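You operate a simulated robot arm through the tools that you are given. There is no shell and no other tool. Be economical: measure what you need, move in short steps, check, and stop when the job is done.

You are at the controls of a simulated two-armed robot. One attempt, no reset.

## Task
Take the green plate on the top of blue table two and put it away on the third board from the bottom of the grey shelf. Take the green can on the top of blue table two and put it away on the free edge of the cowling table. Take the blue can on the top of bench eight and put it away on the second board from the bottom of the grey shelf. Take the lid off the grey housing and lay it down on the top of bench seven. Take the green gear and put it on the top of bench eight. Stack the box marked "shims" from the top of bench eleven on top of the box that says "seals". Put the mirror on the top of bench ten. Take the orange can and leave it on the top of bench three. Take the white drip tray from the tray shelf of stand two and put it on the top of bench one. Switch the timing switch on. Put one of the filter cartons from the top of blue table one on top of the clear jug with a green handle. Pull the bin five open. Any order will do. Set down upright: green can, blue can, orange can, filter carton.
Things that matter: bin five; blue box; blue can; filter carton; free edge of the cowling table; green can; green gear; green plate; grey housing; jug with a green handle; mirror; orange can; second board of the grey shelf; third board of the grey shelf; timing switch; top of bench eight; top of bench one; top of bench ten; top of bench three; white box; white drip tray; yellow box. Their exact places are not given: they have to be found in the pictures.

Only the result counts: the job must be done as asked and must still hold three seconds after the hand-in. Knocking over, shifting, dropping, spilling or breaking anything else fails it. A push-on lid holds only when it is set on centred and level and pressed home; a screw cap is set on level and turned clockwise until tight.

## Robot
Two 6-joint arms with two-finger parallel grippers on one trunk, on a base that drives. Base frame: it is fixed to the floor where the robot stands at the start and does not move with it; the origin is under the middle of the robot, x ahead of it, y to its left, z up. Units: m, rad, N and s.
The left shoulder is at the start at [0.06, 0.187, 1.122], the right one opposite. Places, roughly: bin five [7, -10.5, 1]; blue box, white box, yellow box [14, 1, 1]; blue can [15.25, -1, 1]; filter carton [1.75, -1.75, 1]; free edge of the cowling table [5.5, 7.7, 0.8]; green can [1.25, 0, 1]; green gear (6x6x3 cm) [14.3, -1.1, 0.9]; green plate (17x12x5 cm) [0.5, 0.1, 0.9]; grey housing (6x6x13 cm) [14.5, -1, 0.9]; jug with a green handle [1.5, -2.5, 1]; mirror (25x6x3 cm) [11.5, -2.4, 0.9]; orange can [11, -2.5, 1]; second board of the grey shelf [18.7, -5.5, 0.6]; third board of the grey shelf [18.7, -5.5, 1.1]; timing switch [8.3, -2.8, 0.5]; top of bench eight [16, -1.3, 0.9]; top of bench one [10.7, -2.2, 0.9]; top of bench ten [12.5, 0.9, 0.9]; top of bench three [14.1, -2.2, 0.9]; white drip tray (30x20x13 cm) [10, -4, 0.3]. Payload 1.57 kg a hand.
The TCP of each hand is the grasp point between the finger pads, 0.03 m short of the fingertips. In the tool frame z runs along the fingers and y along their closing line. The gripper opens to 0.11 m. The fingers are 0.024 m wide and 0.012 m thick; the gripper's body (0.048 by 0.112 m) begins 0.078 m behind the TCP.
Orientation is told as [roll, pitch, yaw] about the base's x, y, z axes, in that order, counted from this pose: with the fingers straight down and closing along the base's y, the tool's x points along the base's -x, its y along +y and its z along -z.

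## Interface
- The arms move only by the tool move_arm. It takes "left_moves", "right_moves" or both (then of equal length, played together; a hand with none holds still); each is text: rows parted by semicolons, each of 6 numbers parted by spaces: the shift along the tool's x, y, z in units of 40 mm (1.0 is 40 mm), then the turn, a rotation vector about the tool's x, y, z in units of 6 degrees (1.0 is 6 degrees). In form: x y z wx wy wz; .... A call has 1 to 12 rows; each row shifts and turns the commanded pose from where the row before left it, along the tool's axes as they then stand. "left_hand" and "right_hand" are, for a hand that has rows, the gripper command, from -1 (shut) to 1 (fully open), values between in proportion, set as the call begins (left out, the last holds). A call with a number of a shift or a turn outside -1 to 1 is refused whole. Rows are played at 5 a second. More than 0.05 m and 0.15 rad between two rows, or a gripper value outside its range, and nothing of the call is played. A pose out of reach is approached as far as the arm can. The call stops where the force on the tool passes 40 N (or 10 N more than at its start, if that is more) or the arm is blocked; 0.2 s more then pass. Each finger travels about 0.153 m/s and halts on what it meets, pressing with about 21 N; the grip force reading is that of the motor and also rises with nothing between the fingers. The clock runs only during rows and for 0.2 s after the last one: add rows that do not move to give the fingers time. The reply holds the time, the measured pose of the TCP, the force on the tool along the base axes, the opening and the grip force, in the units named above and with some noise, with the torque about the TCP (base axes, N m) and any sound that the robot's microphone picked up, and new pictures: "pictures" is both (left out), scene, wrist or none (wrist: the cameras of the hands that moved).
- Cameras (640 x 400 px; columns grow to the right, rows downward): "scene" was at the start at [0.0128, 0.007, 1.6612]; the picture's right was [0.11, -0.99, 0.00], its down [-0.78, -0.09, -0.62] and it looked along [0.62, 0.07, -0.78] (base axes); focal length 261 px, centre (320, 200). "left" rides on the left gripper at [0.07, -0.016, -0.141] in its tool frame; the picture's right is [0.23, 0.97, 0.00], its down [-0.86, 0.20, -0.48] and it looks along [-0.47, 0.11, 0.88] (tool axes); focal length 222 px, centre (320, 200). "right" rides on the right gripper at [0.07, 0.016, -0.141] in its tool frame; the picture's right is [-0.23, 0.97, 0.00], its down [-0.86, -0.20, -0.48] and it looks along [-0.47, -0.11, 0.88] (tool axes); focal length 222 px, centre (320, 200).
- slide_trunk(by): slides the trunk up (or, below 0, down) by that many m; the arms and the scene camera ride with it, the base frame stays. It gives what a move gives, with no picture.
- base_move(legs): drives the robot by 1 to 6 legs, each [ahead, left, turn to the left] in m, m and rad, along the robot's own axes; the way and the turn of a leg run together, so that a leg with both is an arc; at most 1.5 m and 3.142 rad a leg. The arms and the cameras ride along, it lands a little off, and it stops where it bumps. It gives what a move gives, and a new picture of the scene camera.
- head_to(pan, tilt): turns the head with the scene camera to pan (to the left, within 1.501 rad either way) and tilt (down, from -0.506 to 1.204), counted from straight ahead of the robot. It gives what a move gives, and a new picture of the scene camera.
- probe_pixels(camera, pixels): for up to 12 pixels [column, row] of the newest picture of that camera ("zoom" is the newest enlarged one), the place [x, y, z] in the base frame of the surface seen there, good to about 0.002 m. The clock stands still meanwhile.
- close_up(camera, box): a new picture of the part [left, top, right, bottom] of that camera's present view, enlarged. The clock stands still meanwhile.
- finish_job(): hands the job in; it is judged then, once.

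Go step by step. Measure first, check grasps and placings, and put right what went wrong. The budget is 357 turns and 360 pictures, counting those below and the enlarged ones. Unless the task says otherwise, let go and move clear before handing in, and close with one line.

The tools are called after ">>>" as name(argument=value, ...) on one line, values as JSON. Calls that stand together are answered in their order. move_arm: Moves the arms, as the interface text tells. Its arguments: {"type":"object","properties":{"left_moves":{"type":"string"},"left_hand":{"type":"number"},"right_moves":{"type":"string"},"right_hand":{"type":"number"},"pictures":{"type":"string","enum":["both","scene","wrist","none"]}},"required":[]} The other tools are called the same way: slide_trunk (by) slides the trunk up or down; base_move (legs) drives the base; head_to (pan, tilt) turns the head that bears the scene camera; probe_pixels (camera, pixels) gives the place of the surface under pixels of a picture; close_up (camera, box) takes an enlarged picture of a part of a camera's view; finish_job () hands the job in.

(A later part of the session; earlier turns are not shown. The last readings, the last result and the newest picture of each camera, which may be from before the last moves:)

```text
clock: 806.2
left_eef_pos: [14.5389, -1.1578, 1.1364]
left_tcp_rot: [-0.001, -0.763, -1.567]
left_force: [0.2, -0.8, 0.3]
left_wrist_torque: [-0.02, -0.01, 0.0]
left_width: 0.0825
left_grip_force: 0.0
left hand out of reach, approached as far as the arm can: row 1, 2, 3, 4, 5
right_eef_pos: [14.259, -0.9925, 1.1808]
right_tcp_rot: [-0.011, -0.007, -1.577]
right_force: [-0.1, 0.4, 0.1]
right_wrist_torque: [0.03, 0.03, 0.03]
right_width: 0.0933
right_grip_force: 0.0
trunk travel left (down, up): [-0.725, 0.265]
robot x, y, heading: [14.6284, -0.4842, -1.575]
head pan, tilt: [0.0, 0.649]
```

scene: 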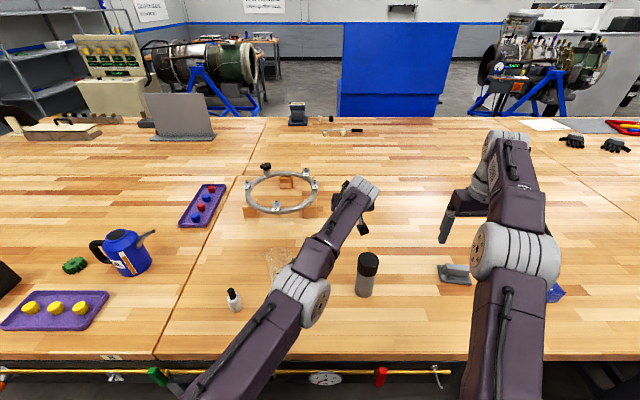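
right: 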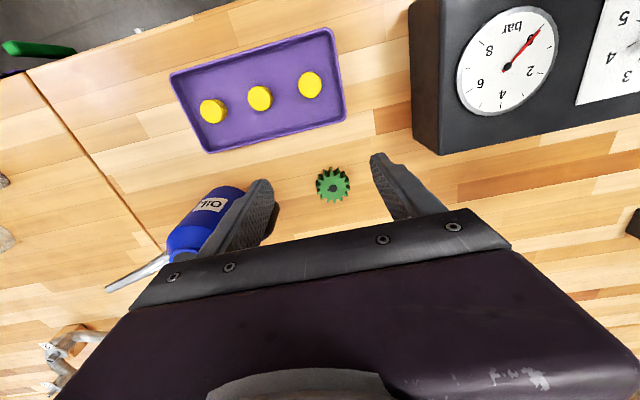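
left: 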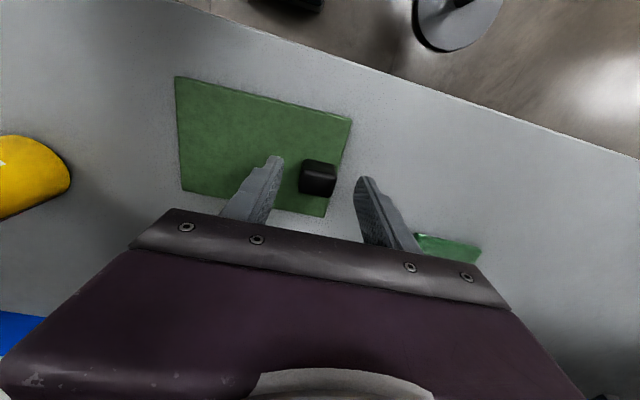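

Simplify: first try the lid with the right hand alone. Clear the left arm up and to the left, returning it to tool-down.

>>> move_arm(left_moves="-0.7 0 -0.7 0 0 0;-0.7 0 -0.7 0 0 0;-0.7 0 -0.7 0 0 0;0 0.9 0 0 0 0;0 0.9 0 0 0 0;0 0.9 0 0 0 0;0 0.9 0 0 0 0;0 0.9 0 0 0 0;0 0.9 0 0 0 0;0 0.9 0 0 0 0;0 0.9 0 0 0 0;0 0 0 0 0 0", left_hand=0.5, pictures="none")

>>> move_arm(left_moves="0 0 0 0 1 0;0 0 0 0 1 0;0 0 0 0 1 0;0 0 0 0 1 0;0 0 0 0 1 0;0 0 0 0 1 0;0 0 0 0 1 0;0 0 0 0 0.3 0;0.8 0 0 0 0 0;0.8 0 0 0 0 0", left_hand=0.5, pictures="scene")

```text
clock: 808.8
left_eef_pos: [14.8332, -1.1338, 1.2288]
left_tcp_rot: [-0.002, -0.766, -1.567]
left_force: [-0.7, 0.3, -1.3]
left_wrist_torque: [0.0, -0.02, 0.01]
left_width: 0.0827
left_grip_force: 0.1
left hand out of reach, approached as far as the arm can: row 1, 2, 3
right_eef_pos: [14.2575, -0.9936, 1.1808]
right_tcp_rot: [-0.008, -0.005, -1.578]
right_force: [-0.1, 1.1, 0.0]
right_wrist_torque: [0.0, -0.04, 0.0]
right_width: 0.0934
right_grip_force: 0.0
trunk travel left (down, up): [-0.725, 0.265]
robot x, y, heading: [14.6314, -0.4848, -1.57]
head pan, tilt: [0.0, 0.649]
```

```text
clock: 811.0
left_eef_pos: [14.8311, -0.9691, 1.1819]
left_tcp_rot: [0.0, -0.002, -1.567]
left_force: [-0.5, -0.6, 0.0]
left_wrist_torque: [0.0, 0.0, 0.0]
left_width: 0.0825
left_grip_force: 0.0
left hand out of reach, approached as far as the arm can: row 4, 5, 6, 7, 8
right_eef_pos: [14.2587, -0.9918, 1.1805]
right_tcp_rot: [-0.009, -0.008, -1.579]
right_force: [0.3, -0.1, 0.5]
right_wrist_torque: [0.0, -0.03, 0.03]
right_width: 0.0934
right_grip_force: 0.0
trunk travel left (down, up): [-0.725, 0.265]
robot x, y, heading: [14.6295, -0.4838, -1.571]
head pan, tilt: [0.0, 0.649]
```

scene: 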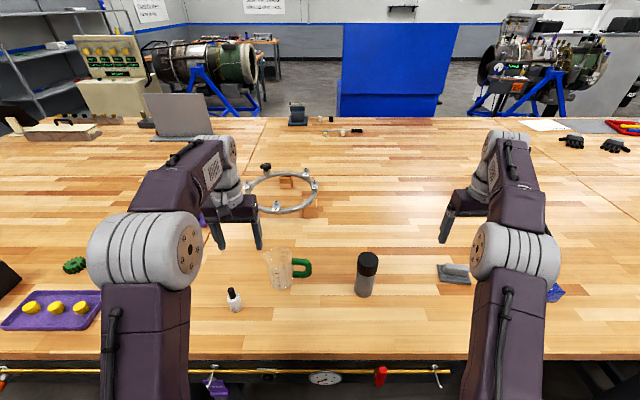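

Left arm restored. Right hand over the lid, descend and grip.

>>> move_arm(right_moves="-0.1 0.95 0 0 0 0;-0.1 0.95 0 0 0 0;-0.1 0.95 0 0 0 0;-0.1 0.95 0 0 0 0;-0.12 0.95 0 0 0 0;0 0.91 0 0 0 0;0 0 0 0 0 0", right_hand=0.7, pictures="wrist")

```text
clock: 812.6
left_eef_pos: [14.8297, -0.9697, 1.1812]
left_tcp_rot: [-0.001, -0.001, -1.567]
left_force: [0.3, -0.5, -0.3]
left_wrist_torque: [-0.04, -0.01, 0.02]
left_width: 0.0825
left_grip_force: 0.2
right_eef_pos: [14.4831, -1.0132, 1.1768]
right_tcp_rot: [-0.007, -0.006, -1.579]
right_force: [-0.2, -0.2, 0.3]
right_wrist_torque: [-0.03, 0.02, -0.03]
right_width: 0.0932
right_grip_force: 0.1
trunk travel left (down, up): [-0.725, 0.265]
robot x, y, heading: [14.6259, -0.484, -1.574]
head pan, tilt: [0.0, 0.649]
```

right: 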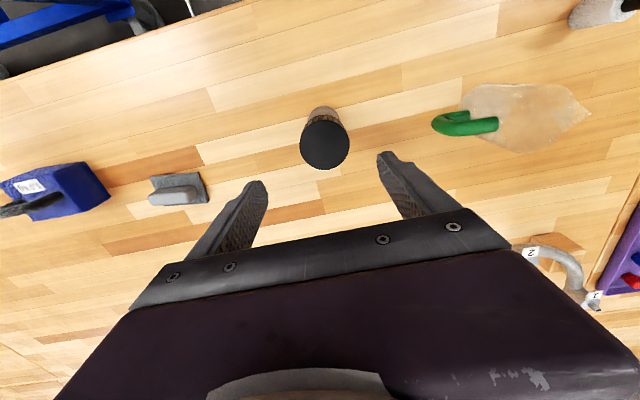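

>>> move_arm(right_moves="0 0.05 1 0 0 0;0 0 1 0 0 0;0 0 1 0 0 0;0 0 0.3 0 0 0;0 0 0 0 0 0", right_hand=0.7, pictures="none")

>>> move_arm(right_moves="0 0 0 0 0 0;0 0 0 0 0 0;0 0 0 0 0 0", right_hand=-1, pictures="none")

>>> move_arm(right_moves="0 0 -0.08 0 0 0;0 0 -0.08 0 0 0;0 0 0 0 0 0", right_hand=-1, pictures="none")

>>> close_up(camera="scene", box=[310, 230, 430, 310])

```text
clock: 813.8
left_eef_pos: [14.8315, -0.9689, 1.1816]
left_tcp_rot: [-0.001, -0.003, -1.566]
left_force: [-0.1, 1.1, 0.6]
left_wrist_torque: [0.01, 0.01, 0.01]
left_width: 0.0825
left_grip_force: 0.1
right_eef_pos: [14.4826, -1.0152, 1.0463]
right_tcp_rot: [-0.007, -0.006, -1.577]
right_force: [-0.5, 0.1, 0.5]
right_wrist_torque: [-0.01, -0.01, 0.01]
right_width: 0.0937
right_grip_force: 0.0
trunk travel left (down, up): [-0.725, 0.265]
robot x, y, heading: [14.627, -0.4851, -1.575]
head pan, tilt: [0.0, 0.649]
```

```text
clock: 814.6
left_eef_pos: [14.8311, -0.9708, 1.1811]
left_tcp_rot: [-0.002, 0.0, -1.568]
left_force: [-1.2, -0.1, 0.4]
left_wrist_torque: [0.0, 0.01, -0.01]
left_width: 0.0826
left_grip_force: 0.0
right_eef_pos: [14.4822, -1.0155, 1.047]
right_tcp_rot: [-0.01, -0.006, -1.579]
right_force: [2.9, -0.8, 0.2]
right_wrist_torque: [-0.06, -0.24, -0.01]
right_width: 0.0603
right_grip_force: 20.8
trunk travel left (down, up): [-0.725, 0.265]
robot x, y, heading: [14.6287, -0.4826, -1.568]
head pan, tilt: [0.0, 0.649]
```

```text
clock: 815.4
left_eef_pos: [14.8316, -0.971, 1.1803]
left_tcp_rot: [-0.003, 0.0, -1.567]
left_force: [0.2, 0.7, 0.4]
left_wrist_torque: [0.03, -0.02, -0.03]
left_width: 0.0826
left_grip_force: 0.0
right_eef_pos: [14.4834, -1.0169, 1.0525]
right_tcp_rot: [-0.009, -0.004, -1.578]
right_force: [-0.8, 0.6, -4.9]
right_wrist_torque: [-0.02, 0.03, 0.01]
right_width: 0.0588
right_grip_force: 21.9
trunk travel left (down, up): [-0.725, 0.265]
robot x, y, heading: [14.6262, -0.4837, -1.567]
head pan, tilt: [0.0, 0.649]
```

```text
5.00 times, centred on (370, 270) of scene
```

zoom: 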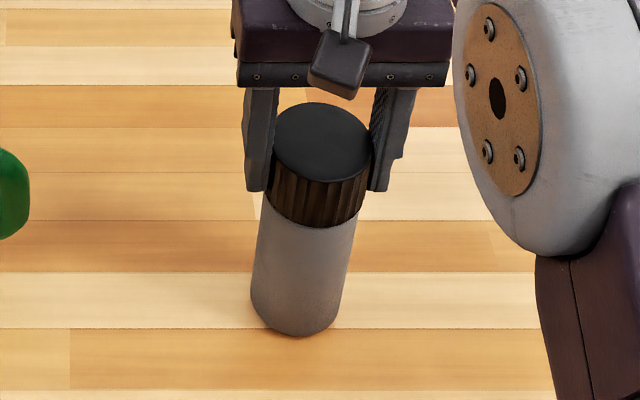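

Force −4.9 N suggests the whole housing lifted with the lid. Set it back and try unscrewing counter-clockwise.

>>> move_arm(right_moves="0 0 0.08 0 0 0;0 0 0.1 0 0 0;0 0 0.03 0 0 0;0 0 0 0 0 0", right_hand=-1, pictures="none")

>>> move_arm(right_moves="0 0 0 0 0 -1;0 0 0 0 0 -1;0 0 0 0 0 -1;0 0 0 0 0 -1;0 0 0 0 0 -1;0 0 0 0 0 -1", right_hand=-1, pictures="none")

>>> close_up(camera="scene", box=[310, 230, 430, 310])

```text
clock: 816.4
left_eef_pos: [14.8299, -0.9678, 1.1833]
left_tcp_rot: [-0.002, -0.002, -1.568]
left_force: [0.3, 0.3, 0.0]
left_wrist_torque: [0.02, 0.01, -0.02]
left_width: 0.0825
left_grip_force: 0.0
right_eef_pos: [14.4843, -1.0162, 1.0469]
right_tcp_rot: [-0.009, -0.009, -1.578]
right_force: [-2.9, -1.2, 18.1]
right_wrist_torque: [0.03, -0.05, 0.02]
right_width: 0.0588
right_grip_force: 20.9
trunk travel left (down, up): [-0.725, 0.265]
robot x, y, heading: [14.6285, -0.4819, -1.569]
head pan, tilt: [0.0, 0.649]
```

```text
clock: 817.8
left_eef_pos: [14.8315, -0.9687, 1.1821]
left_tcp_rot: [-0.002, -0.002, -1.567]
left_force: [-0.4, 0.1, 0.4]
left_wrist_torque: [0.0, -0.01, -0.01]
left_width: 0.0826
left_grip_force: 0.0
right_eef_pos: [14.4837, -1.0137, 1.0446]
right_tcp_rot: [-0.011, -0.001, -0.948]
right_force: [-2.1, -6.6, 21.4]
right_wrist_torque: [-0.36, -0.05, -0.02]
right_width: 0.0586
right_grip_force: 20.8
trunk travel left (down, up): [-0.725, 0.265]
robot x, y, heading: [14.6286, -0.4821, -1.572]
head pan, tilt: [0.0, 0.649]
```

```text
5.00 times, centred on (370, 270) of scene
```

zoom: 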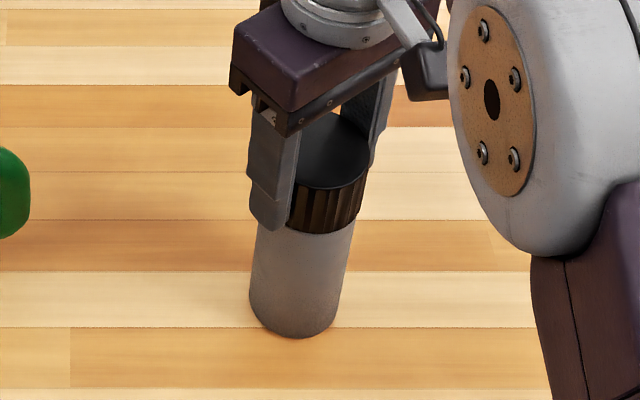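

Turned 36° CCW. Test lift again.

>>> move_arm(right_moves="0 0 -0.1 0 0 0;0 0 -0.1 0 0 0;0 0 0 0 0 0", right_hand=-1, pictures="none")

>>> close_up(camera="scene", box=[330, 250, 390, 310])

```text
clock: 818.6
left_eef_pos: [14.8312, -0.9707, 1.1814]
left_tcp_rot: [-0.002, 0.0, -1.567]
left_force: [0.4, -0.5, 0.2]
left_wrist_torque: [0.0, -0.01, 0.01]
left_width: 0.0827
left_grip_force: 0.1
right_eef_pos: [14.4855, -1.0162, 1.0509]
right_tcp_rot: [-0.008, 0.003, -0.951]
right_force: [0.3, 0.5, -4.8]
right_wrist_torque: [-0.01, -0.05, 0.0]
right_width: 0.0587
right_grip_force: 21.3
trunk travel left (down, up): [-0.725, 0.265]
robot x, y, heading: [14.6322, -0.4838, -1.575]
head pan, tilt: [0.0, 0.649]
```

```text
6.67 times, centred on (360, 280) of scene
```

zoom: 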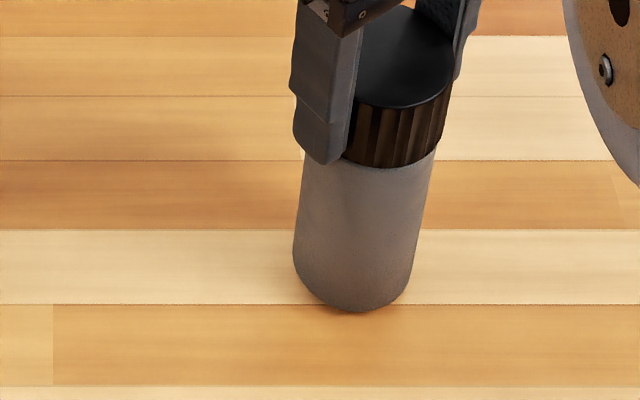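

Whole housing lifts (lid stays on). I'll lift it a bit, and hold the body with the left hand coming from the left side at a 60° tilt. First reorient the left hand.

>>> move_arm(left_moves="0 0 -0.3 0 0 1;0 0 -0.3 0 0 1;0 0 -0.3 0 0 1;0 0 0 0 0 1;0 0 0 0 0 1;0 0 0 0 0 1;0 0 0 0 0 1;0 0 0 0 0 1;0 0 0 0 0 1;0 0 0 0 0 1;0 0 0 0 0 1;0 0 0 0 0 1", left_hand=0.5, right_moves="0 0 -0.3 0 0 0;0 0 -0.3 0 0 0;0 0 -0.3 0 0 0;0 0 -0.3 0 0 0;0 0 -0.3 0 0 0;0 0 -0.3 0 0 0;0 0 -0.3 0 0 0;0 0 -0.3 0 0 0;0 0 -0.3 0 0 0;0 0 -0.3 0 0 0;0 0 0 0 0 0;0 0 0 0 0 0", right_hand=-1, pictures="none")

>>> move_arm(left_moves="0 0 0 0 0 1;0 0 0 0 0 1;0 0 0 0 0 1;0 0 0 0 -1 0;0 0 0 0 -1 0;0 0 0 0 -1 0;0 0 0 0 -1 0;0 0 0 0 -1 0;0 0 0 0 -1 0;0 0 0 0 -1 0;0 0 0 0 -1 0;0 0 0 0 -1 0", left_hand=0.5, pictures="scene")

```text
clock: 821.2
left_eef_pos: [14.8304, -0.971, 1.219]
left_tcp_rot: [0.001, -0.001, -2.826]
left_force: [0.2, -0.5, -1.0]
left_wrist_torque: [-0.02, -0.04, 0.01]
left_width: 0.0826
left_grip_force: 0.0
right_eef_pos: [14.4863, -1.0163, 1.1718]
right_tcp_rot: [-0.011, 0.001, -0.949]
right_force: [0.5, -0.4, -6.2]
right_wrist_torque: [0.02, 0.01, -0.01]
right_width: 0.0582
right_grip_force: 21.2
trunk travel left (down, up): [-0.725, 0.265]
robot x, y, heading: [14.6296, -0.4846, -1.566]
head pan, tilt: [0.0, 0.649]
```

```text
clock: 823.8
left_eef_pos: [14.8295, -0.9698, 1.2189]
left_tcp_rot: [0.0, -0.945, -3.137]
left_force: [0.6, 0.1, -0.7]
left_wrist_torque: [-0.02, 0.03, -0.03]
left_width: 0.0828
left_grip_force: 0.2
right_eef_pos: [14.485, -1.0163, 1.1706]
right_tcp_rot: [-0.011, 0.002, -0.95]
right_force: [-0.8, 0.2, -4.9]
right_wrist_torque: [0.02, 0.02, 0.02]
right_width: 0.0586
right_grip_force: 21.2
trunk travel left (down, up): [-0.725, 0.265]
robot x, y, heading: [14.6318, -0.4838, -1.57]
head pan, tilt: [0.0, 0.649]
```

scene: 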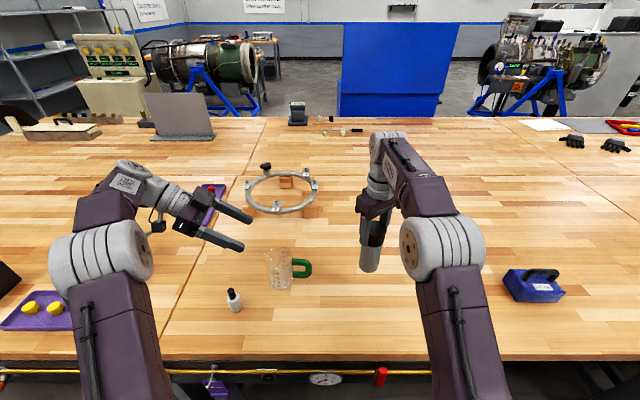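

The left hand now points right-down as planned; body axis (14.485,−1.016), body z 1.02–1.13. Align to the approach line and advance partway.

>>> move_arm(left_moves="-0.88 0.38 -0.64 0 0 0;-0.88 0.38 -0.64 0 0 0;0 0.39 1 0 0 0;0 0 1 0 0 0;0 0 1 0 0 0;0 0 1 0 0 0;0 0 1 0 0 0;0 0 1 0 0 0;0 0 1 0 0 0;0 0 0 0 0 0", left_hand=0.8, pictures="both")

```text
clock: 826.0
left_eef_pos: [14.5883, -1.0043, 1.1302]
left_tcp_rot: [-0.002, -0.946, -3.138]
left_force: [0.7, 0.1, 0.0]
left_wrist_torque: [0.01, -0.01, -0.03]
left_width: 0.0989
left_grip_force: 0.0
left hand out of reach, approached as far as the arm can: row 2
right_eef_pos: [14.4874, -1.0151, 1.1703]
right_tcp_rot: [-0.011, 0.002, -0.949]
right_force: [-0.2, -0.1, -5.3]
right_wrist_torque: [0.0, -0.02, -0.01]
right_width: 0.0589
right_grip_force: 21.2
trunk travel left (down, up): [-0.725, 0.265]
robot x, y, heading: [14.6293, -0.4848, -1.569]
head pan, tilt: [0.0, 0.649]
```

scene: 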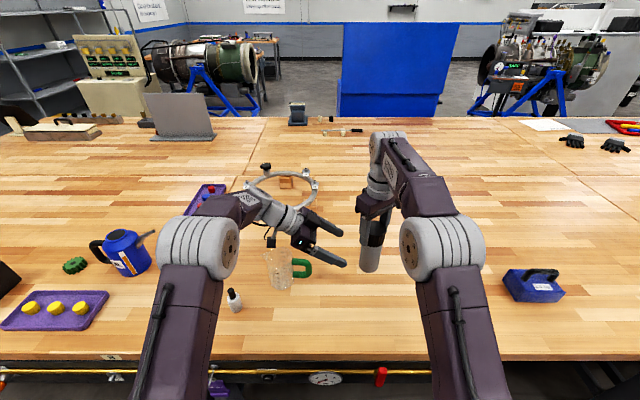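
left: 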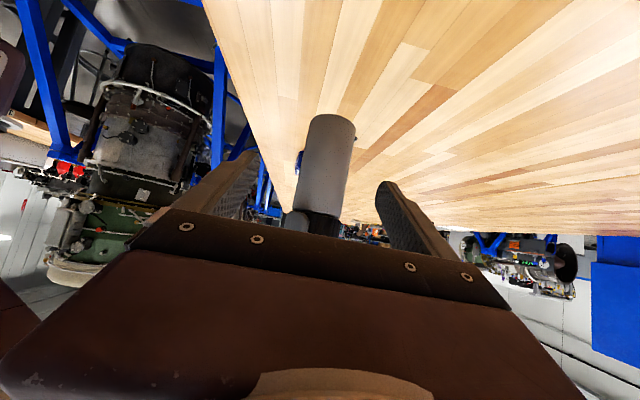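

Body is centred between the left fingers. Advance 0.117 m and grip.

>>> move_arm(left_moves="0 0.22 0.6 0 0 0;0 0 0.6 0 0 0;0 0 0.6 0 0 0;0 0 0.6 0 0 0;0 0 0.45 0 0 0;0 0 0 0 0 0", left_hand=0.8, pictures="wrist")

```text
clock: 827.4
left_eef_pos: [14.497, -1.0107, 1.0615]
left_tcp_rot: [0.0, -0.945, -3.138]
left_force: [1.0, 0.2, 0.3]
left_wrist_torque: [-0.01, 0.01, 0.02]
left_width: 0.099
left_grip_force: 0.1
right_eef_pos: [14.4864, -1.0148, 1.1707]
right_tcp_rot: [-0.012, 0.0, -0.95]
right_force: [0.8, -0.9, -4.4]
right_wrist_torque: [0.0, -0.03, 0.02]
right_width: 0.0586
right_grip_force: 21.0
trunk travel left (down, up): [-0.725, 0.265]
robot x, y, heading: [14.6274, -0.4856, -1.572]
head pan, tilt: [0.0, 0.649]
```

left: 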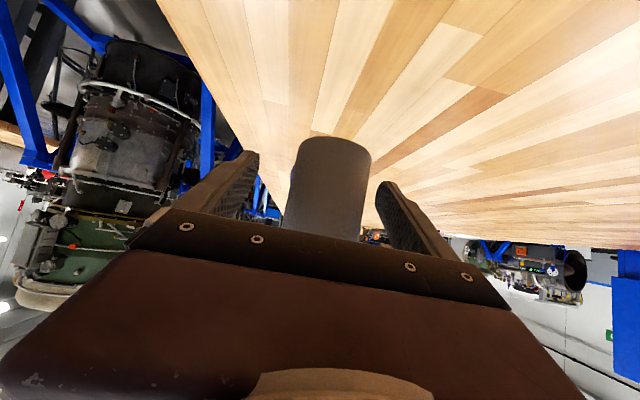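

Centre by another 8 mm and close the left hand on the body.

>>> move_arm(left_moves="0 0.15 0 0 0 0;0 0 0 0 0 0", left_hand=0.8, pictures="none")

>>> move_arm(left_moves="0 0 0 0 0 0;0 0 0 0 0 0;0 0 0 0 0 0;0 0 0 0 0 0", left_hand=-1, pictures="none")

>>> move_arm(right_moves="0 0 -0.1 0 0 0;0 0 -0.1 0 0 0;0 0 -0.1 0 0 0;0 0 0 0 0 0", right_hand=-1, pictures="none")

>>> close_up(camera="scene", box=[300, 190, 420, 280])

```text
clock: 828.0
left_eef_pos: [14.4986, -1.0169, 1.06]
left_tcp_rot: [0.0, -0.946, -3.138]
left_force: [-0.5, -1.0, -1.4]
left_wrist_torque: [0.03, 0.03, -0.01]
left_width: 0.0991
left_grip_force: 0.0
right_eef_pos: [14.4858, -1.016, 1.1705]
right_tcp_rot: [-0.01, 0.001, -0.95]
right_force: [0.0, 0.3, -4.5]
right_wrist_torque: [-0.04, 0.01, -0.01]
right_width: 0.0589
right_grip_force: 21.2
trunk travel left (down, up): [-0.725, 0.265]
robot x, y, heading: [14.6278, -0.4864, -1.569]
head pan, tilt: [0.0, 0.649]
```

```text
clock: 829.0
left_eef_pos: [14.4965, -1.0163, 1.0611]
left_tcp_rot: [-0.002, -0.944, -3.137]
left_force: [-0.2, -2.1, -0.3]
left_wrist_torque: [0.07, -0.02, 0.0]
left_width: 0.0552
left_grip_force: 21.3
right_eef_pos: [14.486, -1.0162, 1.1701]
right_tcp_rot: [-0.011, 0.001, -0.95]
right_force: [0.5, 1.7, -3.4]
right_wrist_torque: [0.13, -0.06, -0.02]
right_width: 0.0586
right_grip_force: 21.2
trunk travel left (down, up): [-0.725, 0.265]
robot x, y, heading: [14.6254, -0.4837, -1.571]
head pan, tilt: [0.0, 0.649]
```

```text
clock: 830.0
left_eef_pos: [14.4975, -1.0164, 1.0614]
left_tcp_rot: [0.001, -0.944, -3.138]
left_force: [0.7, -0.2, 14.4]
left_wrist_torque: [-0.04, 0.08, -0.01]
left_width: 0.0538
left_grip_force: 21.1
right_eef_pos: [14.4858, -1.0158, 1.1825]
right_tcp_rot: [-0.009, 0.004, -0.95]
right_force: [-0.2, -1.0, -20.9]
right_wrist_torque: [0.02, 0.08, 0.0]
right_width: 0.0587
right_grip_force: 20.9
trunk travel left (down, up): [-0.725, 0.265]
robot x, y, heading: [14.6298, -0.4862, -1.575]
head pan, tilt: [0.0, 0.649]
```

```text
4.44 times, centred on (360, 235) of scene
```

zoom: 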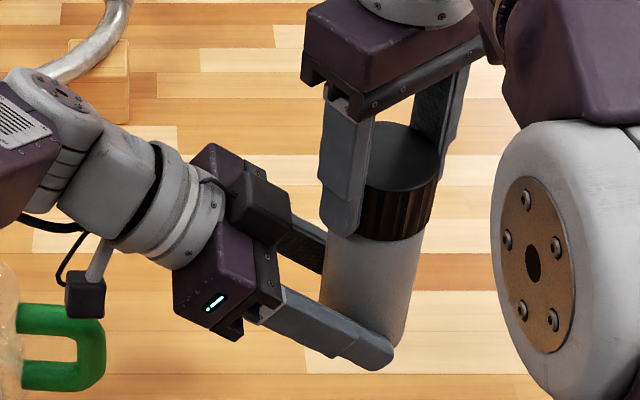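

Pulling at 21 N didn't free it. Now hold the body and twist the lid counter-clockwise.

>>> move_arm(right_moves="0 0 0.15 0 0 0;0 0 0 0 0 -1;0 0 0 0 0 -1;0 0 0 0 0 -1;0 0 0 0 0 -1;0 0 0 0 0 -1;0 0 0 0 0 -1;0 0 0 0 0 -1;0 0 0 0 0 -1;0 0 0 0 0 0", right_hand=-1, pictures="none")

>>> close_up(camera="scene", box=[320, 190, 420, 270])

```text
clock: 832.2
left_eef_pos: [14.4968, -1.0168, 1.0618]
left_tcp_rot: [-0.001, -0.943, -3.138]
left_force: [2.4, 2.9, -22.3]
left_wrist_torque: [-0.06, -0.11, -0.01]
left_width: 0.0541
left_grip_force: 20.9
right_eef_pos: [14.4854, -1.0158, 1.1779]
right_tcp_rot: [-0.007, 0.009, -0.111]
right_force: [-1.7, -2.1, 17.1]
right_wrist_torque: [-0.09, 0.1, 0.01]
right_width: 0.059
right_grip_force: 21.1
trunk travel left (down, up): [-0.725, 0.265]
robot x, y, heading: [14.6283, -0.4862, -1.572]
head pan, tilt: [0.0, 0.649]
```

```text
5.00 times, centred on (370, 230) of scene
```

zoom: 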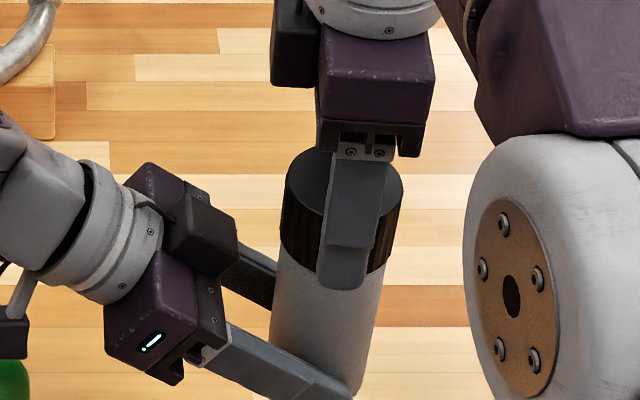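

Twisted 48°. Test pull again.

>>> move_arm(right_moves="0 0 -0.15 0 0 0;0 0 -0.1 0 0 0;0 0 -0.1 0 0 0;0 0 -0.1 0 0 0;0 0 0 0 0 0", right_hand=-1, pictures="none")

>>> close_up(camera="scene", box=[320, 190, 420, 270])

```text
clock: 833.4
left_eef_pos: [14.4971, -1.0166, 1.0615]
left_tcp_rot: [0.002, -0.943, -3.139]
left_force: [-3.2, 0.5, 15.3]
left_wrist_torque: [0.04, 0.04, 0.0]
left_width: 0.0526
left_grip_force: 20.4
right_eef_pos: [14.4867, -1.0165, 1.1947]
right_tcp_rot: [-0.004, 0.007, -0.11]
right_force: [4.4, -0.1, -19.7]
right_wrist_torque: [-0.05, -0.37, 0.0]
right_width: 0.0585
right_grip_force: 20.9
trunk travel left (down, up): [-0.725, 0.265]
robot x, y, heading: [14.6282, -0.4831, -1.57]
head pan, tilt: [0.0, 0.649]
```

```text
5.00 times, centred on (370, 230) of scene
```

zoom: 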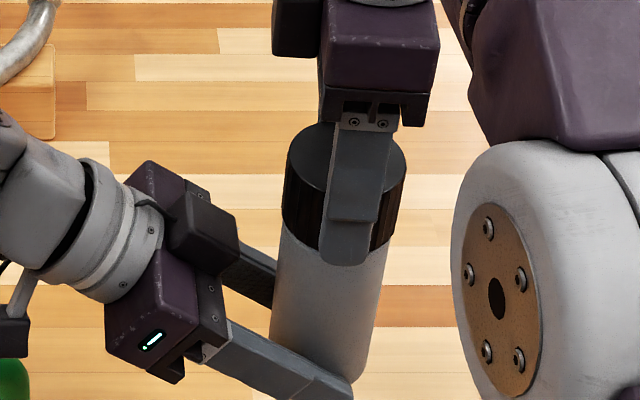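

Body slid up in the left grip; push it back down 20 mm, then keep unscrewing CCW.

>>> move_arm(right_moves="0 0 0.2 0 0 0;0 0 0.2 0 0 0;0 0 0.15 0 0 0;0 0 -0.05 0 0 -1;0 0 0 0 0 -1;0 0 0 0 0 -1;0 0 0 0 0 -1;0 0 0 0 0 -1;0 0 0 0 0 -1;0 0 0 0 0 -1;0 0 0 0 0 -1;0 0 0 0 0 -1", right_hand=-1, pictures="none")

>>> close_up(camera="scene", box=[320, 190, 420, 270])

```text
clock: 836.0
left_eef_pos: [14.4991, -1.0167, 1.0612]
left_tcp_rot: [0.001, -0.942, -3.137]
left_force: [4.1, 2.5, -21.8]
left_wrist_torque: [-0.06, -0.06, 0.01]
left_width: 0.0542
left_grip_force: 20.9
right_eef_pos: [14.4871, -1.0145, 1.1762]
right_tcp_rot: [0.004, 0.012, 0.834]
right_force: [-4.2, -1.7, 16.0]
right_wrist_torque: [-0.16, 0.21, -0.02]
right_width: 0.0586
right_grip_force: 21.1
trunk travel left (down, up): [-0.725, 0.265]
robot x, y, heading: [14.6309, -0.4865, -1.57]
head pan, tilt: [0.0, 0.649]
```

```text
5.00 times, centred on (370, 230) of scene
```

zoom: 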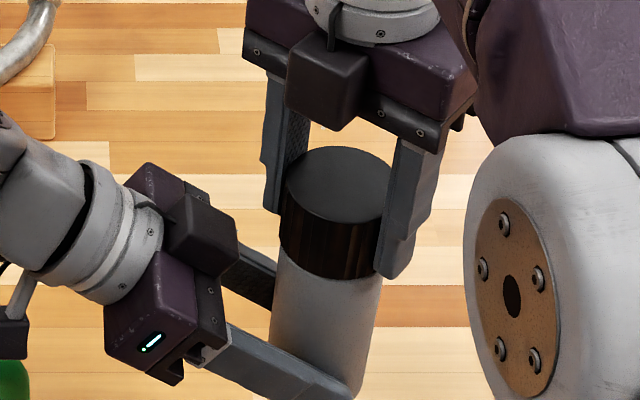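

Total ~100° with the body held. Regrip: open right, turn back 120°, grip, turn CCW 120°.

>>> move_arm(right_moves="0 0 -0.1 0 0 0;0 0 0 0 0 0;0 0 0 0 0 1;0 0 0 0 0 1;0 0 0 0 0 1;0 0 0 0 0 1;0 0 0 0 0 1;0 0 0 0 0 1;0 0 0 0 0 1;0 0 0 0 0 1;0 0 0 0 0 1;0 0 0 0 0 1", right_hand=0.6, pictures="none")

>>> move_arm(right_moves="0 0 0 0 0 1;0 0 0 0 0 1;0 0 0 0 0 1;0 0 0 0 0 1;0 0 0 0 0 1;0 0 0 0 0 1;0 0 0 0 0 1;0 0 0 0 0 1;0 0 0 0 0 1;0 0 0 0 0 1;0 0 0 0 0 1;0 0 0 0 0 1", right_hand=0.6, pictures="none")

>>> move_arm(right_moves="0 0 0 0 0 0;0 0 0 0 0 0;0 0 0 0 0 0;0 0 -0.02 0 0 -1;0 0 0 0 0 -1;0 0 -0.02 0 0 -1;0 0 0 0 0 -1;0 0 -0.02 0 0 -1;0 0 0 0 0 -1;0 0 -0.02 0 0 -1;0 0 0 0 0 -1;0 0 -0.02 0 0 -1", right_hand=-1, pictures="none")

>>> move_arm(right_moves="0 0 0 0 0 -1;0 0 -0.02 0 0 -1;0 0 0 0 0 -1;0 0 -0.02 0 0 -1;0 0 0 0 0 -1;0 0 -0.02 0 0 -1;0 0 0 0 0 -1;0 0 -0.02 0 0 -1;0 0 0 0 0 -1;0 0 -0.02 0 0 -1;0 0 0 0 0 -1;0 0 0 0 0 0", right_hand=-1, pictures="none")

>>> close_up(camera="scene", box=[320, 190, 420, 270])

```text
clock: 838.6
left_eef_pos: [14.4981, -1.0166, 1.0601]
left_tcp_rot: [0.001, -0.944, -3.138]
left_force: [-0.7, 0.1, -4.3]
left_wrist_torque: [-0.03, -0.08, -0.01]
left_width: 0.0544
left_grip_force: 21.1
right_eef_pos: [14.4846, -1.0159, 1.1793]
right_tcp_rot: [-0.007, 0.01, -0.219]
right_force: [-0.7, -0.5, -0.4]
right_wrist_torque: [0.0, 0.02, -0.03]
right_width: 0.088
right_grip_force: 0.0
trunk travel left (down, up): [-0.725, 0.265]
robot x, y, heading: [14.6289, -0.4877, -1.567]
head pan, tilt: [0.0, 0.649]
```

```text
clock: 841.2
left_eef_pos: [14.4971, -1.0159, 1.0599]
left_tcp_rot: [-0.001, -0.944, -3.137]
left_force: [2.0, -4.2, -9.5]
left_wrist_torque: [0.37, 0.24, -0.15]
left_width: 0.0542
left_grip_force: 20.9
right_eef_pos: [14.4863, -1.0157, 1.1788]
right_tcp_rot: [-0.008, -0.002, -1.477]
right_force: [-2.2, 4.2, 3.9]
right_wrist_torque: [0.15, -0.14, 0.21]
right_width: 0.0865
right_grip_force: 0.0
trunk travel left (down, up): [-0.725, 0.265]
robot x, y, heading: [14.6262, -0.4841, -1.572]
head pan, tilt: [0.0, 0.649]
```

```text
clock: 843.8
left_eef_pos: [14.4981, -1.0165, 1.0613]
left_tcp_rot: [0.001, -0.944, -3.14]
left_force: [-1.2, 2.3, 15.3]
left_wrist_torque: [-0.07, 0.05, -0.02]
left_width: 0.0541
left_grip_force: 20.6
right_eef_pos: [14.4846, -1.0158, 1.1824]
right_tcp_rot: [-0.008, 0.006, -0.528]
right_force: [1.2, -1.3, -19.6]
right_wrist_torque: [-0.1, 0.04, 0.02]
right_width: 0.0587
right_grip_force: 21.6
trunk travel left (down, up): [-0.725, 0.265]
robot x, y, heading: [14.6314, -0.4823, -1.57]
head pan, tilt: [0.0, 0.649]
```

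```text
clock: 846.4
left_eef_pos: [14.4971, -1.0159, 1.0613]
left_tcp_rot: [0.0, -0.945, -3.138]
left_force: [1.0, -0.9, -15.1]
left_wrist_torque: [0.11, -0.28, 0.05]
left_width: 0.0542
left_grip_force: 21.1
right_eef_pos: [14.4857, -1.0173, 1.1858]
right_tcp_rot: [0.001, 0.011, 0.621]
right_force: [-1.6, 0.9, 10.5]
right_wrist_torque: [0.04, 0.25, 0.0]
right_width: 0.0585
right_grip_force: 21.1
trunk travel left (down, up): [-0.725, 0.265]
robot x, y, heading: [14.628, -0.4843, -1.571]
head pan, tilt: [0.0, 0.649]
```

```text
5.00 times, centred on (370, 230) of scene
```

zoom: 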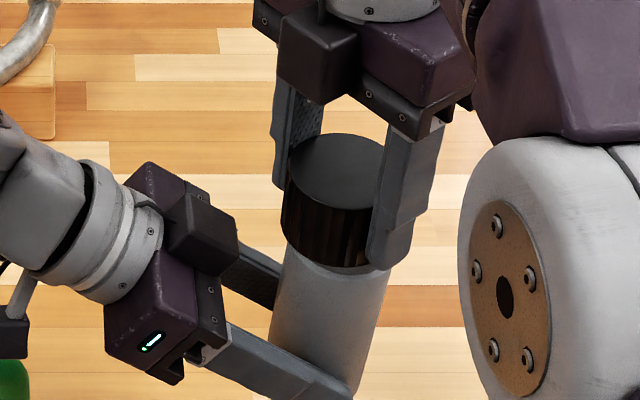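

Force flipped to +10 N as the lid climbed: it is unscrewing. Test pull upward.

>>> move_arm(right_moves="0 0 -0.1 0 0 -0.5;0 0 -0.1 0 0 -0.5;0 0 -0.1 0 0 -0.5;0 0 -0.1 0 0 0;0 0 0 0 0 0", right_hand=-1, pictures="none")

>>> close_up(camera="scene", box=[320, 190, 420, 270])

```text
clock: 847.6
left_eef_pos: [14.4976, -1.0149, 1.0617]
left_tcp_rot: [0.001, -0.943, -3.138]
left_force: [0.3, -0.1, -4.5]
left_wrist_torque: [-0.01, -0.06, 0.0]
left_width: 0.0544
left_grip_force: 21.6
right_eef_pos: [14.4866, -1.0165, 1.2024]
right_tcp_rot: [0.005, 0.007, 0.778]
right_force: [0.4, -0.2, -0.5]
right_wrist_torque: [-0.01, 0.01, 0.04]
right_width: 0.0583
right_grip_force: 20.6
trunk travel left (down, up): [-0.725, 0.265]
robot x, y, heading: [14.627, -0.4858, -1.571]
head pan, tilt: [0.0, 0.649]
```

```text
5.00 times, centred on (370, 230) of scene
```

zoom: 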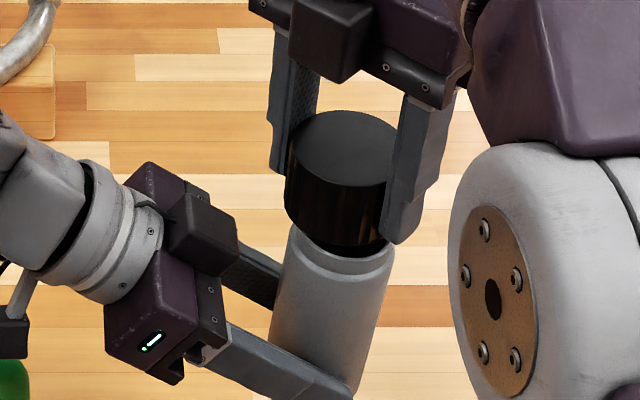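

The lid is off (gap visible). Lift it, carry it 0.135 m to the right of the housing and lower over bench seven.

>>> move_arm(right_moves="0 0 -0.8 0 0 0;0 0 -0.8 0 0 0;0.6 0.6 0 0 0 0;0.6 0.6 0 0 0 0;0.6 0.6 0 0 0 0;0.6 0.57 0 0 0 0;0 0 1 0 0 0;0 0 1 0 0 0;0 0 1 0 0 0;0 0 1 0 0 0;0 0 1 0 0 0;0 0 0 0 0 0", right_hand=-1, pictures="scene")

```text
clock: 850.2
left_eef_pos: [14.4975, -1.0154, 1.0617]
left_tcp_rot: [-0.001, -0.944, -3.139]
left_force: [-0.7, 0.4, -4.5]
left_wrist_torque: [-0.01, -0.09, -0.01]
left_width: 0.0544
left_grip_force: 20.9
right_eef_pos: [14.371, -0.9962, 1.0483]
right_tcp_rot: [0.004, 0.009, 0.776]
right_force: [-0.3, 0.0, -0.8]
right_wrist_torque: [0.0, -0.01, 0.0]
right_width: 0.0588
right_grip_force: 21.5
right hand out of reach, approached as far as the arm can: row 1, 2, 6
trunk travel left (down, up): [-0.725, 0.265]
robot x, y, heading: [14.6319, -0.4881, -1.571]
head pan, tilt: [0.0, 0.649]
```

scene: 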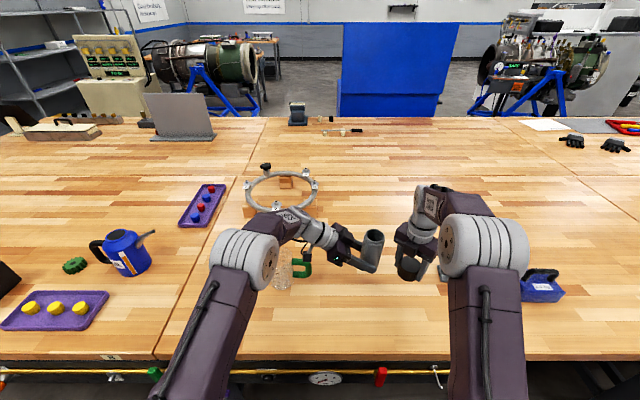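

>>> move_arm(right_moves="0 0 1 0 0 0;0 0 1 0 0 0;0 0 0.4 0 0 0;0 0 0.15 0 0 0;0 0 0.15 0 0 0;0 0 0.1 0 0 0;0 0 0 0 0 0", right_hand=-1, pictures="none")

>>> close_up(camera="scene", box=[330, 220, 450, 300])

```text
clock: 851.8
left_eef_pos: [14.4981, -1.0161, 1.0608]
left_tcp_rot: [-0.001, -0.945, -3.139]
left_force: [-0.1, -0.8, -4.0]
left_wrist_torque: [-0.01, -0.1, -0.02]
left_width: 0.0543
left_grip_force: 21.1
right_eef_pos: [14.3694, -0.9943, 0.9339]
right_tcp_rot: [0.003, 0.01, 0.778]
right_force: [-0.5, 0.2, 0.0]
right_wrist_torque: [0.02, 0.0, 0.03]
right_width: 0.0587
right_grip_force: 20.9
trunk travel left (down, up): [-0.725, 0.265]
robot x, y, heading: [14.6262, -0.4853, -1.572]
head pan, tilt: [0.0, 0.649]
```

```text
5.00 times, centred on (390, 260) of scene
```

zoom: 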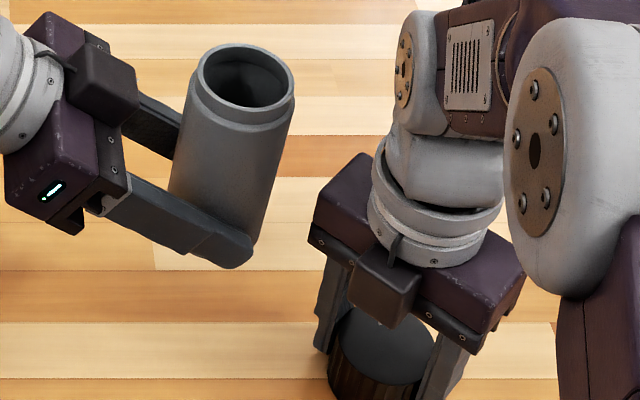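

Fingertips are at 0.904, lid practically on the bench. Release and rise.

>>> move_arm(right_moves="0 0 0.03 0 0 0;0 0 0 0 0 0", right_hand=-1, pictures="none")

>>> move_arm(right_moves="0 0 0 0 0 0;0 0 0 0 0 0;0 0 -1 0 0 0;0 0 -1 0 0 0;0 0 -1 0 0 0;0 0 -1 0 0 0;0 0 -1 0 0 0;0.7 0.7 0 0 0 0;0.7 0.7 0 0 0 0;0.7 0.7 0 0 0 0", right_hand=0.6, pictures="scene")

```text
clock: 852.4
left_eef_pos: [14.4977, -1.0164, 1.0614]
left_tcp_rot: [0.001, -0.944, -3.138]
left_force: [-0.3, 0.5, -5.0]
left_wrist_torque: [0.03, -0.05, 0.0]
left_width: 0.0542
left_grip_force: 20.6
right_eef_pos: [14.3701, -0.9939, 0.9332]
right_tcp_rot: [0.005, 0.009, 0.78]
right_force: [0.0, 0.9, -0.7]
right_wrist_torque: [0.01, -0.02, -0.01]
right_width: 0.0588
right_grip_force: 20.5
trunk travel left (down, up): [-0.725, 0.265]
robot x, y, heading: [14.6299, -0.4856, -1.57]
head pan, tilt: [0.0, 0.649]
```

```text
clock: 854.6
left_eef_pos: [14.4973, -1.0161, 1.0608]
left_tcp_rot: [0.001, -0.941, -3.139]
left_force: [0.3, 0.3, -4.4]
left_wrist_torque: [0.01, -0.08, 0.0]
left_width: 0.0545
left_grip_force: 20.8
right_eef_pos: [14.2545, -0.9912, 1.133]
right_tcp_rot: [0.004, 0.01, 0.778]
right_force: [0.2, -0.2, -0.1]
right_wrist_torque: [-0.01, -0.01, -0.05]
right_width: 0.0881
right_grip_force: 0.0
trunk travel left (down, up): [-0.725, 0.265]
robot x, y, heading: [14.6246, -0.4866, -1.57]
head pan, tilt: [0.0, 0.649]
```

scene: 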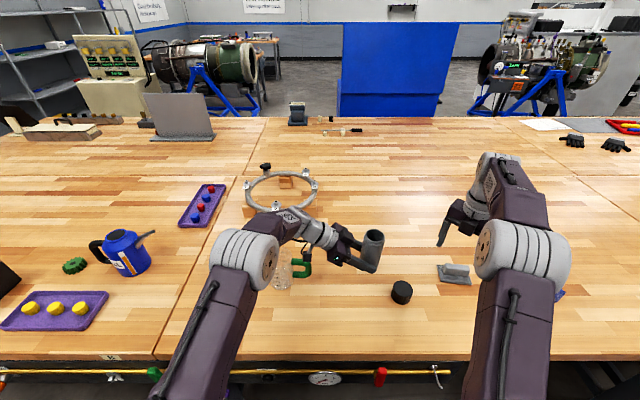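

Lid lies on bench seven. Now swing the left hand around the vertical by 60° so it clears the jug, keeping the housing upright.

>>> move_arm(left_moves="0 0 0 -0.81 0 -0.586;0 0 0 -0.81 0 -0.586;0 0 0 -0.81 0 -0.586;0 0 0 -0.81 0 -0.586;0 0 0 -0.81 0 -0.586;0 0 0 -0.81 0 -0.586;0 0 0 -0.81 0 -0.586;0 0 0 -0.81 0 -0.586;0 0 0 -0.81 0 -0.586;0 0 0 -0.81 0 -0.586", left_hand=-1, pictures="scene")

```text
clock: 856.8
left_eef_pos: [14.4974, -1.0165, 1.0615]
left_tcp_rot: [0.001, -0.943, -2.249]
left_force: [0.4, -0.1, -3.9]
left_wrist_torque: [0.05, -0.04, 0.01]
left_width: 0.0542
left_grip_force: 21.3
left hand out of reach, approached as far as the arm can: row 9, 10
right_eef_pos: [14.255, -0.9907, 1.1335]
right_tcp_rot: [0.004, 0.01, 0.777]
right_force: [0.1, 0.4, 0.1]
right_wrist_torque: [-0.03, 0.0, -0.03]
right_width: 0.0883
right_grip_force: 0.0
trunk travel left (down, up): [-0.725, 0.265]
robot x, y, heading: [14.632, -0.4867, -1.57]
head pan, tilt: [0.0, 0.649]
```

scene: 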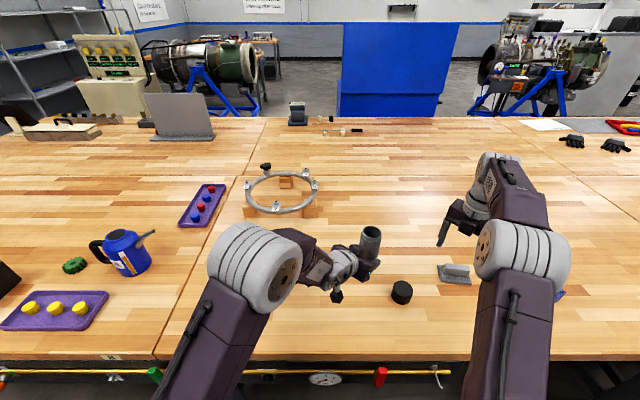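

>>> probe_pixels(camera="scene", pixels=[[363, 231], [381, 231], [365, 240], [362, 268], [375, 262], [310, 270], [402, 285]])

>>> move_arm(left_moves="0.5 0 0.363 0 0 0;0.5 0 0.363 0 0 0;0.5 0 0.363 0 0 0;0.5 0 0.363 0 0 0;0 0 0 0 0 0", left_hand=-1, pictures="none")

>>> close_up(camera="scene", box=[310, 220, 430, 320])

```text
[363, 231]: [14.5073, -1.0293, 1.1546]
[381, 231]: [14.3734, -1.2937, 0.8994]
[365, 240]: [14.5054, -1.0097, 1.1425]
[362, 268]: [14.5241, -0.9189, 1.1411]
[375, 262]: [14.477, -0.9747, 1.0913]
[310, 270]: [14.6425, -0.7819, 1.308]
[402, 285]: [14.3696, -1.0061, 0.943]
```

```text
clock: 858.0
left_eef_pos: [14.5149, -1.0251, 0.9633]
left_tcp_rot: [-0.018, -0.94, -2.238]
left_force: [0.2, -0.6, -5.0]
left_wrist_torque: [0.05, -0.02, -0.01]
left_width: 0.0543
left_grip_force: 20.5
left hand out of reach, approached as far as the arm can: row 2, 3
right_eef_pos: [14.2559, -0.99, 1.1336]
right_tcp_rot: [0.003, 0.01, 0.78]
right_force: [0.1, -0.4, 0.1]
right_wrist_torque: [0.0, 0.0, -0.01]
right_width: 0.088
right_grip_force: 0.0
trunk travel left (down, up): [-0.725, 0.265]
robot x, y, heading: [14.6296, -0.4847, -1.569]
head pan, tilt: [0.0, 0.649]
```

```text
4.00 times, centred on (370, 270) of scene
```

zoom: 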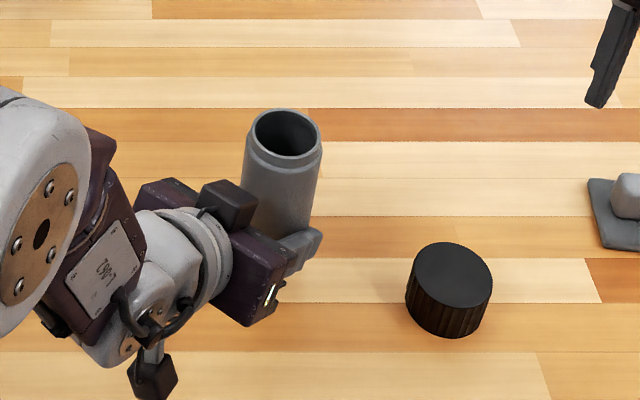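

Shift 31 mm back to the original spot and lower to the bench gently.

>>> move_arm(left_moves="0 -0.39 0 0 0 0;0 -0.39 0 0 0 0;0.3 0 0.22 0 0 0;0.12 0 0.088 0 0 0;0.08 0 0.06 0 0 0;0.08 0 0.06 0 0 0;0.08 0 0.06 0 0 0;0 0 0 0 0 0", left_hand=-1, pictures="none")

>>> close_up(camera="scene", box=[310, 220, 430, 320])

```text
clock: 859.8
left_eef_pos: [14.5117, -1.0345, 0.937]
left_tcp_rot: [-0.018, -0.94, -2.233]
left_force: [-0.2, -0.6, -4.8]
left_wrist_torque: [0.03, -0.05, -0.01]
left_width: 0.0542
left_grip_force: 20.6
left hand out of reach, approached as far as the arm can: row 1, 2, 3, 6
right_eef_pos: [14.2555, -0.9895, 1.1319]
right_tcp_rot: [0.003, 0.009, 0.778]
right_force: [-0.7, -0.1, -0.7]
right_wrist_torque: [0.01, -0.02, 0.0]
right_width: 0.0883
right_grip_force: 0.1
trunk travel left (down, up): [-0.725, 0.265]
robot x, y, heading: [14.6279, -0.4808, -1.572]
head pan, tilt: [0.0, 0.649]
```

```text
4.00 times, centred on (370, 270) of scene
```

zoom: 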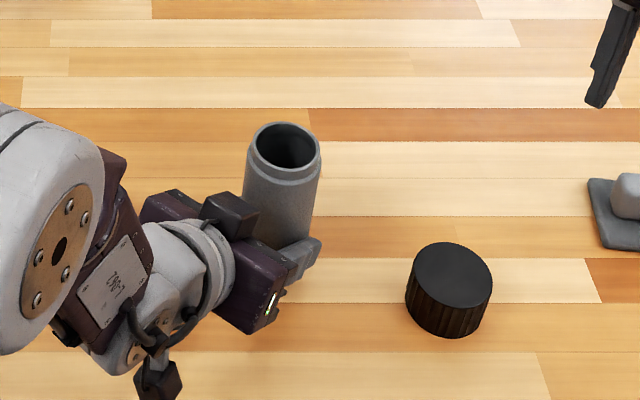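

Reach-limited, so I use trunk and base for the fine placement: raise 2 cm, shift base back 3 cm / right 2 cm, then lower.

>>> slide_trunk(by=0.02)

>>> base_move(legs=[[-0.03, -0.02, 0]])

>>> slide_trunk(by=-0.02)

>>> slide_trunk(by=-0.004)

```text
clock: 860.5
left_eef_pos: [14.5108, -1.0356, 0.9559]
left_tcp_rot: [-0.019, -0.94, -2.235]
left_force: [-0.6, 0.6, -5.3]
left_wrist_torque: [0.05, -0.03, -0.04]
left_width: 0.0542
left_grip_force: 21.2
right_eef_pos: [14.2559, -0.9908, 1.1524]
right_tcp_rot: [0.003, 0.011, 0.777]
right_force: [-0.1, 0.6, -0.3]
right_wrist_torque: [0.01, -0.02, 0.0]
right_width: 0.0881
right_grip_force: 0.1
trunk travel left (down, up): [-0.745, 0.245]
robot x, y, heading: [14.6299, -0.4855, -1.57]
head pan, tilt: [0.0, 0.649]
```

```text
clock: 861.3
left_eef_pos: [14.4943, -1.0094, 0.9532]
left_tcp_rot: [-0.028, -0.94, -2.226]
left_force: [0.2, -1.0, -5.3]
left_wrist_torque: [0.05, -0.03, -0.05]
left_width: 0.0539
left_grip_force: 21.2
right_eef_pos: [14.2391, -0.965, 1.1524]
right_tcp_rot: [0.01, 0.009, 0.778]
right_force: [-0.5, 0.5, -0.5]
right_wrist_torque: [0.03, 0.02, 0.04]
right_width: 0.0878
right_grip_force: 0.0
trunk travel left (down, up): [-0.745, 0.245]
robot x, y, heading: [14.6087, -0.4562, -1.573]
head pan, tilt: [0.0, 0.649]
```

scene: 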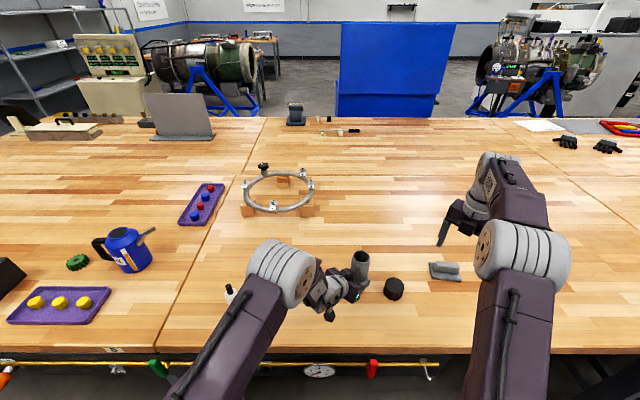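

```text
clock: 862.0
left_eef_pos: [14.4927, -1.0051, 0.9358]
left_tcp_rot: [-0.019, -0.939, -2.235]
left_force: [-0.9, 0.2, -4.4]
left_wrist_torque: [0.07, -0.04, 0.0]
left_width: 0.0541
left_grip_force: 20.9
right_eef_pos: [14.2357, -0.9611, 1.134]
right_tcp_rot: [0.005, 0.01, 0.78]
right_force: [-0.1, 0.3, 0.8]
right_wrist_torque: [-0.02, 0.01, -0.01]
right_width: 0.088
right_grip_force: 0.1
trunk travel left (down, up): [-0.725, 0.265]
robot x, y, heading: [14.608, -0.4542, -1.566]
head pan, tilt: [0.0, 0.649]
```

```text
clock: 862.5
left_eef_pos: [14.4913, -1.0057, 0.9321]
left_tcp_rot: [-0.018, -0.939, -2.232]
left_force: [-0.6, -0.2, -4.2]
left_wrist_torque: [0.03, -0.01, -0.01]
left_width: 0.0541
left_grip_force: 21.4
right_eef_pos: [14.2365, -0.9606, 1.1296]
right_tcp_rot: [0.004, 0.01, 0.778]
right_force: [0.5, -0.6, 0.3]
right_wrist_torque: [0.0, -0.02, -0.03]
right_width: 0.0878
right_grip_force: 0.1
trunk travel left (down, up): [-0.721, 0.269]
robot x, y, heading: [14.6104, -0.4569, -1.568]
head pan, tilt: [0.0, 0.649]
```

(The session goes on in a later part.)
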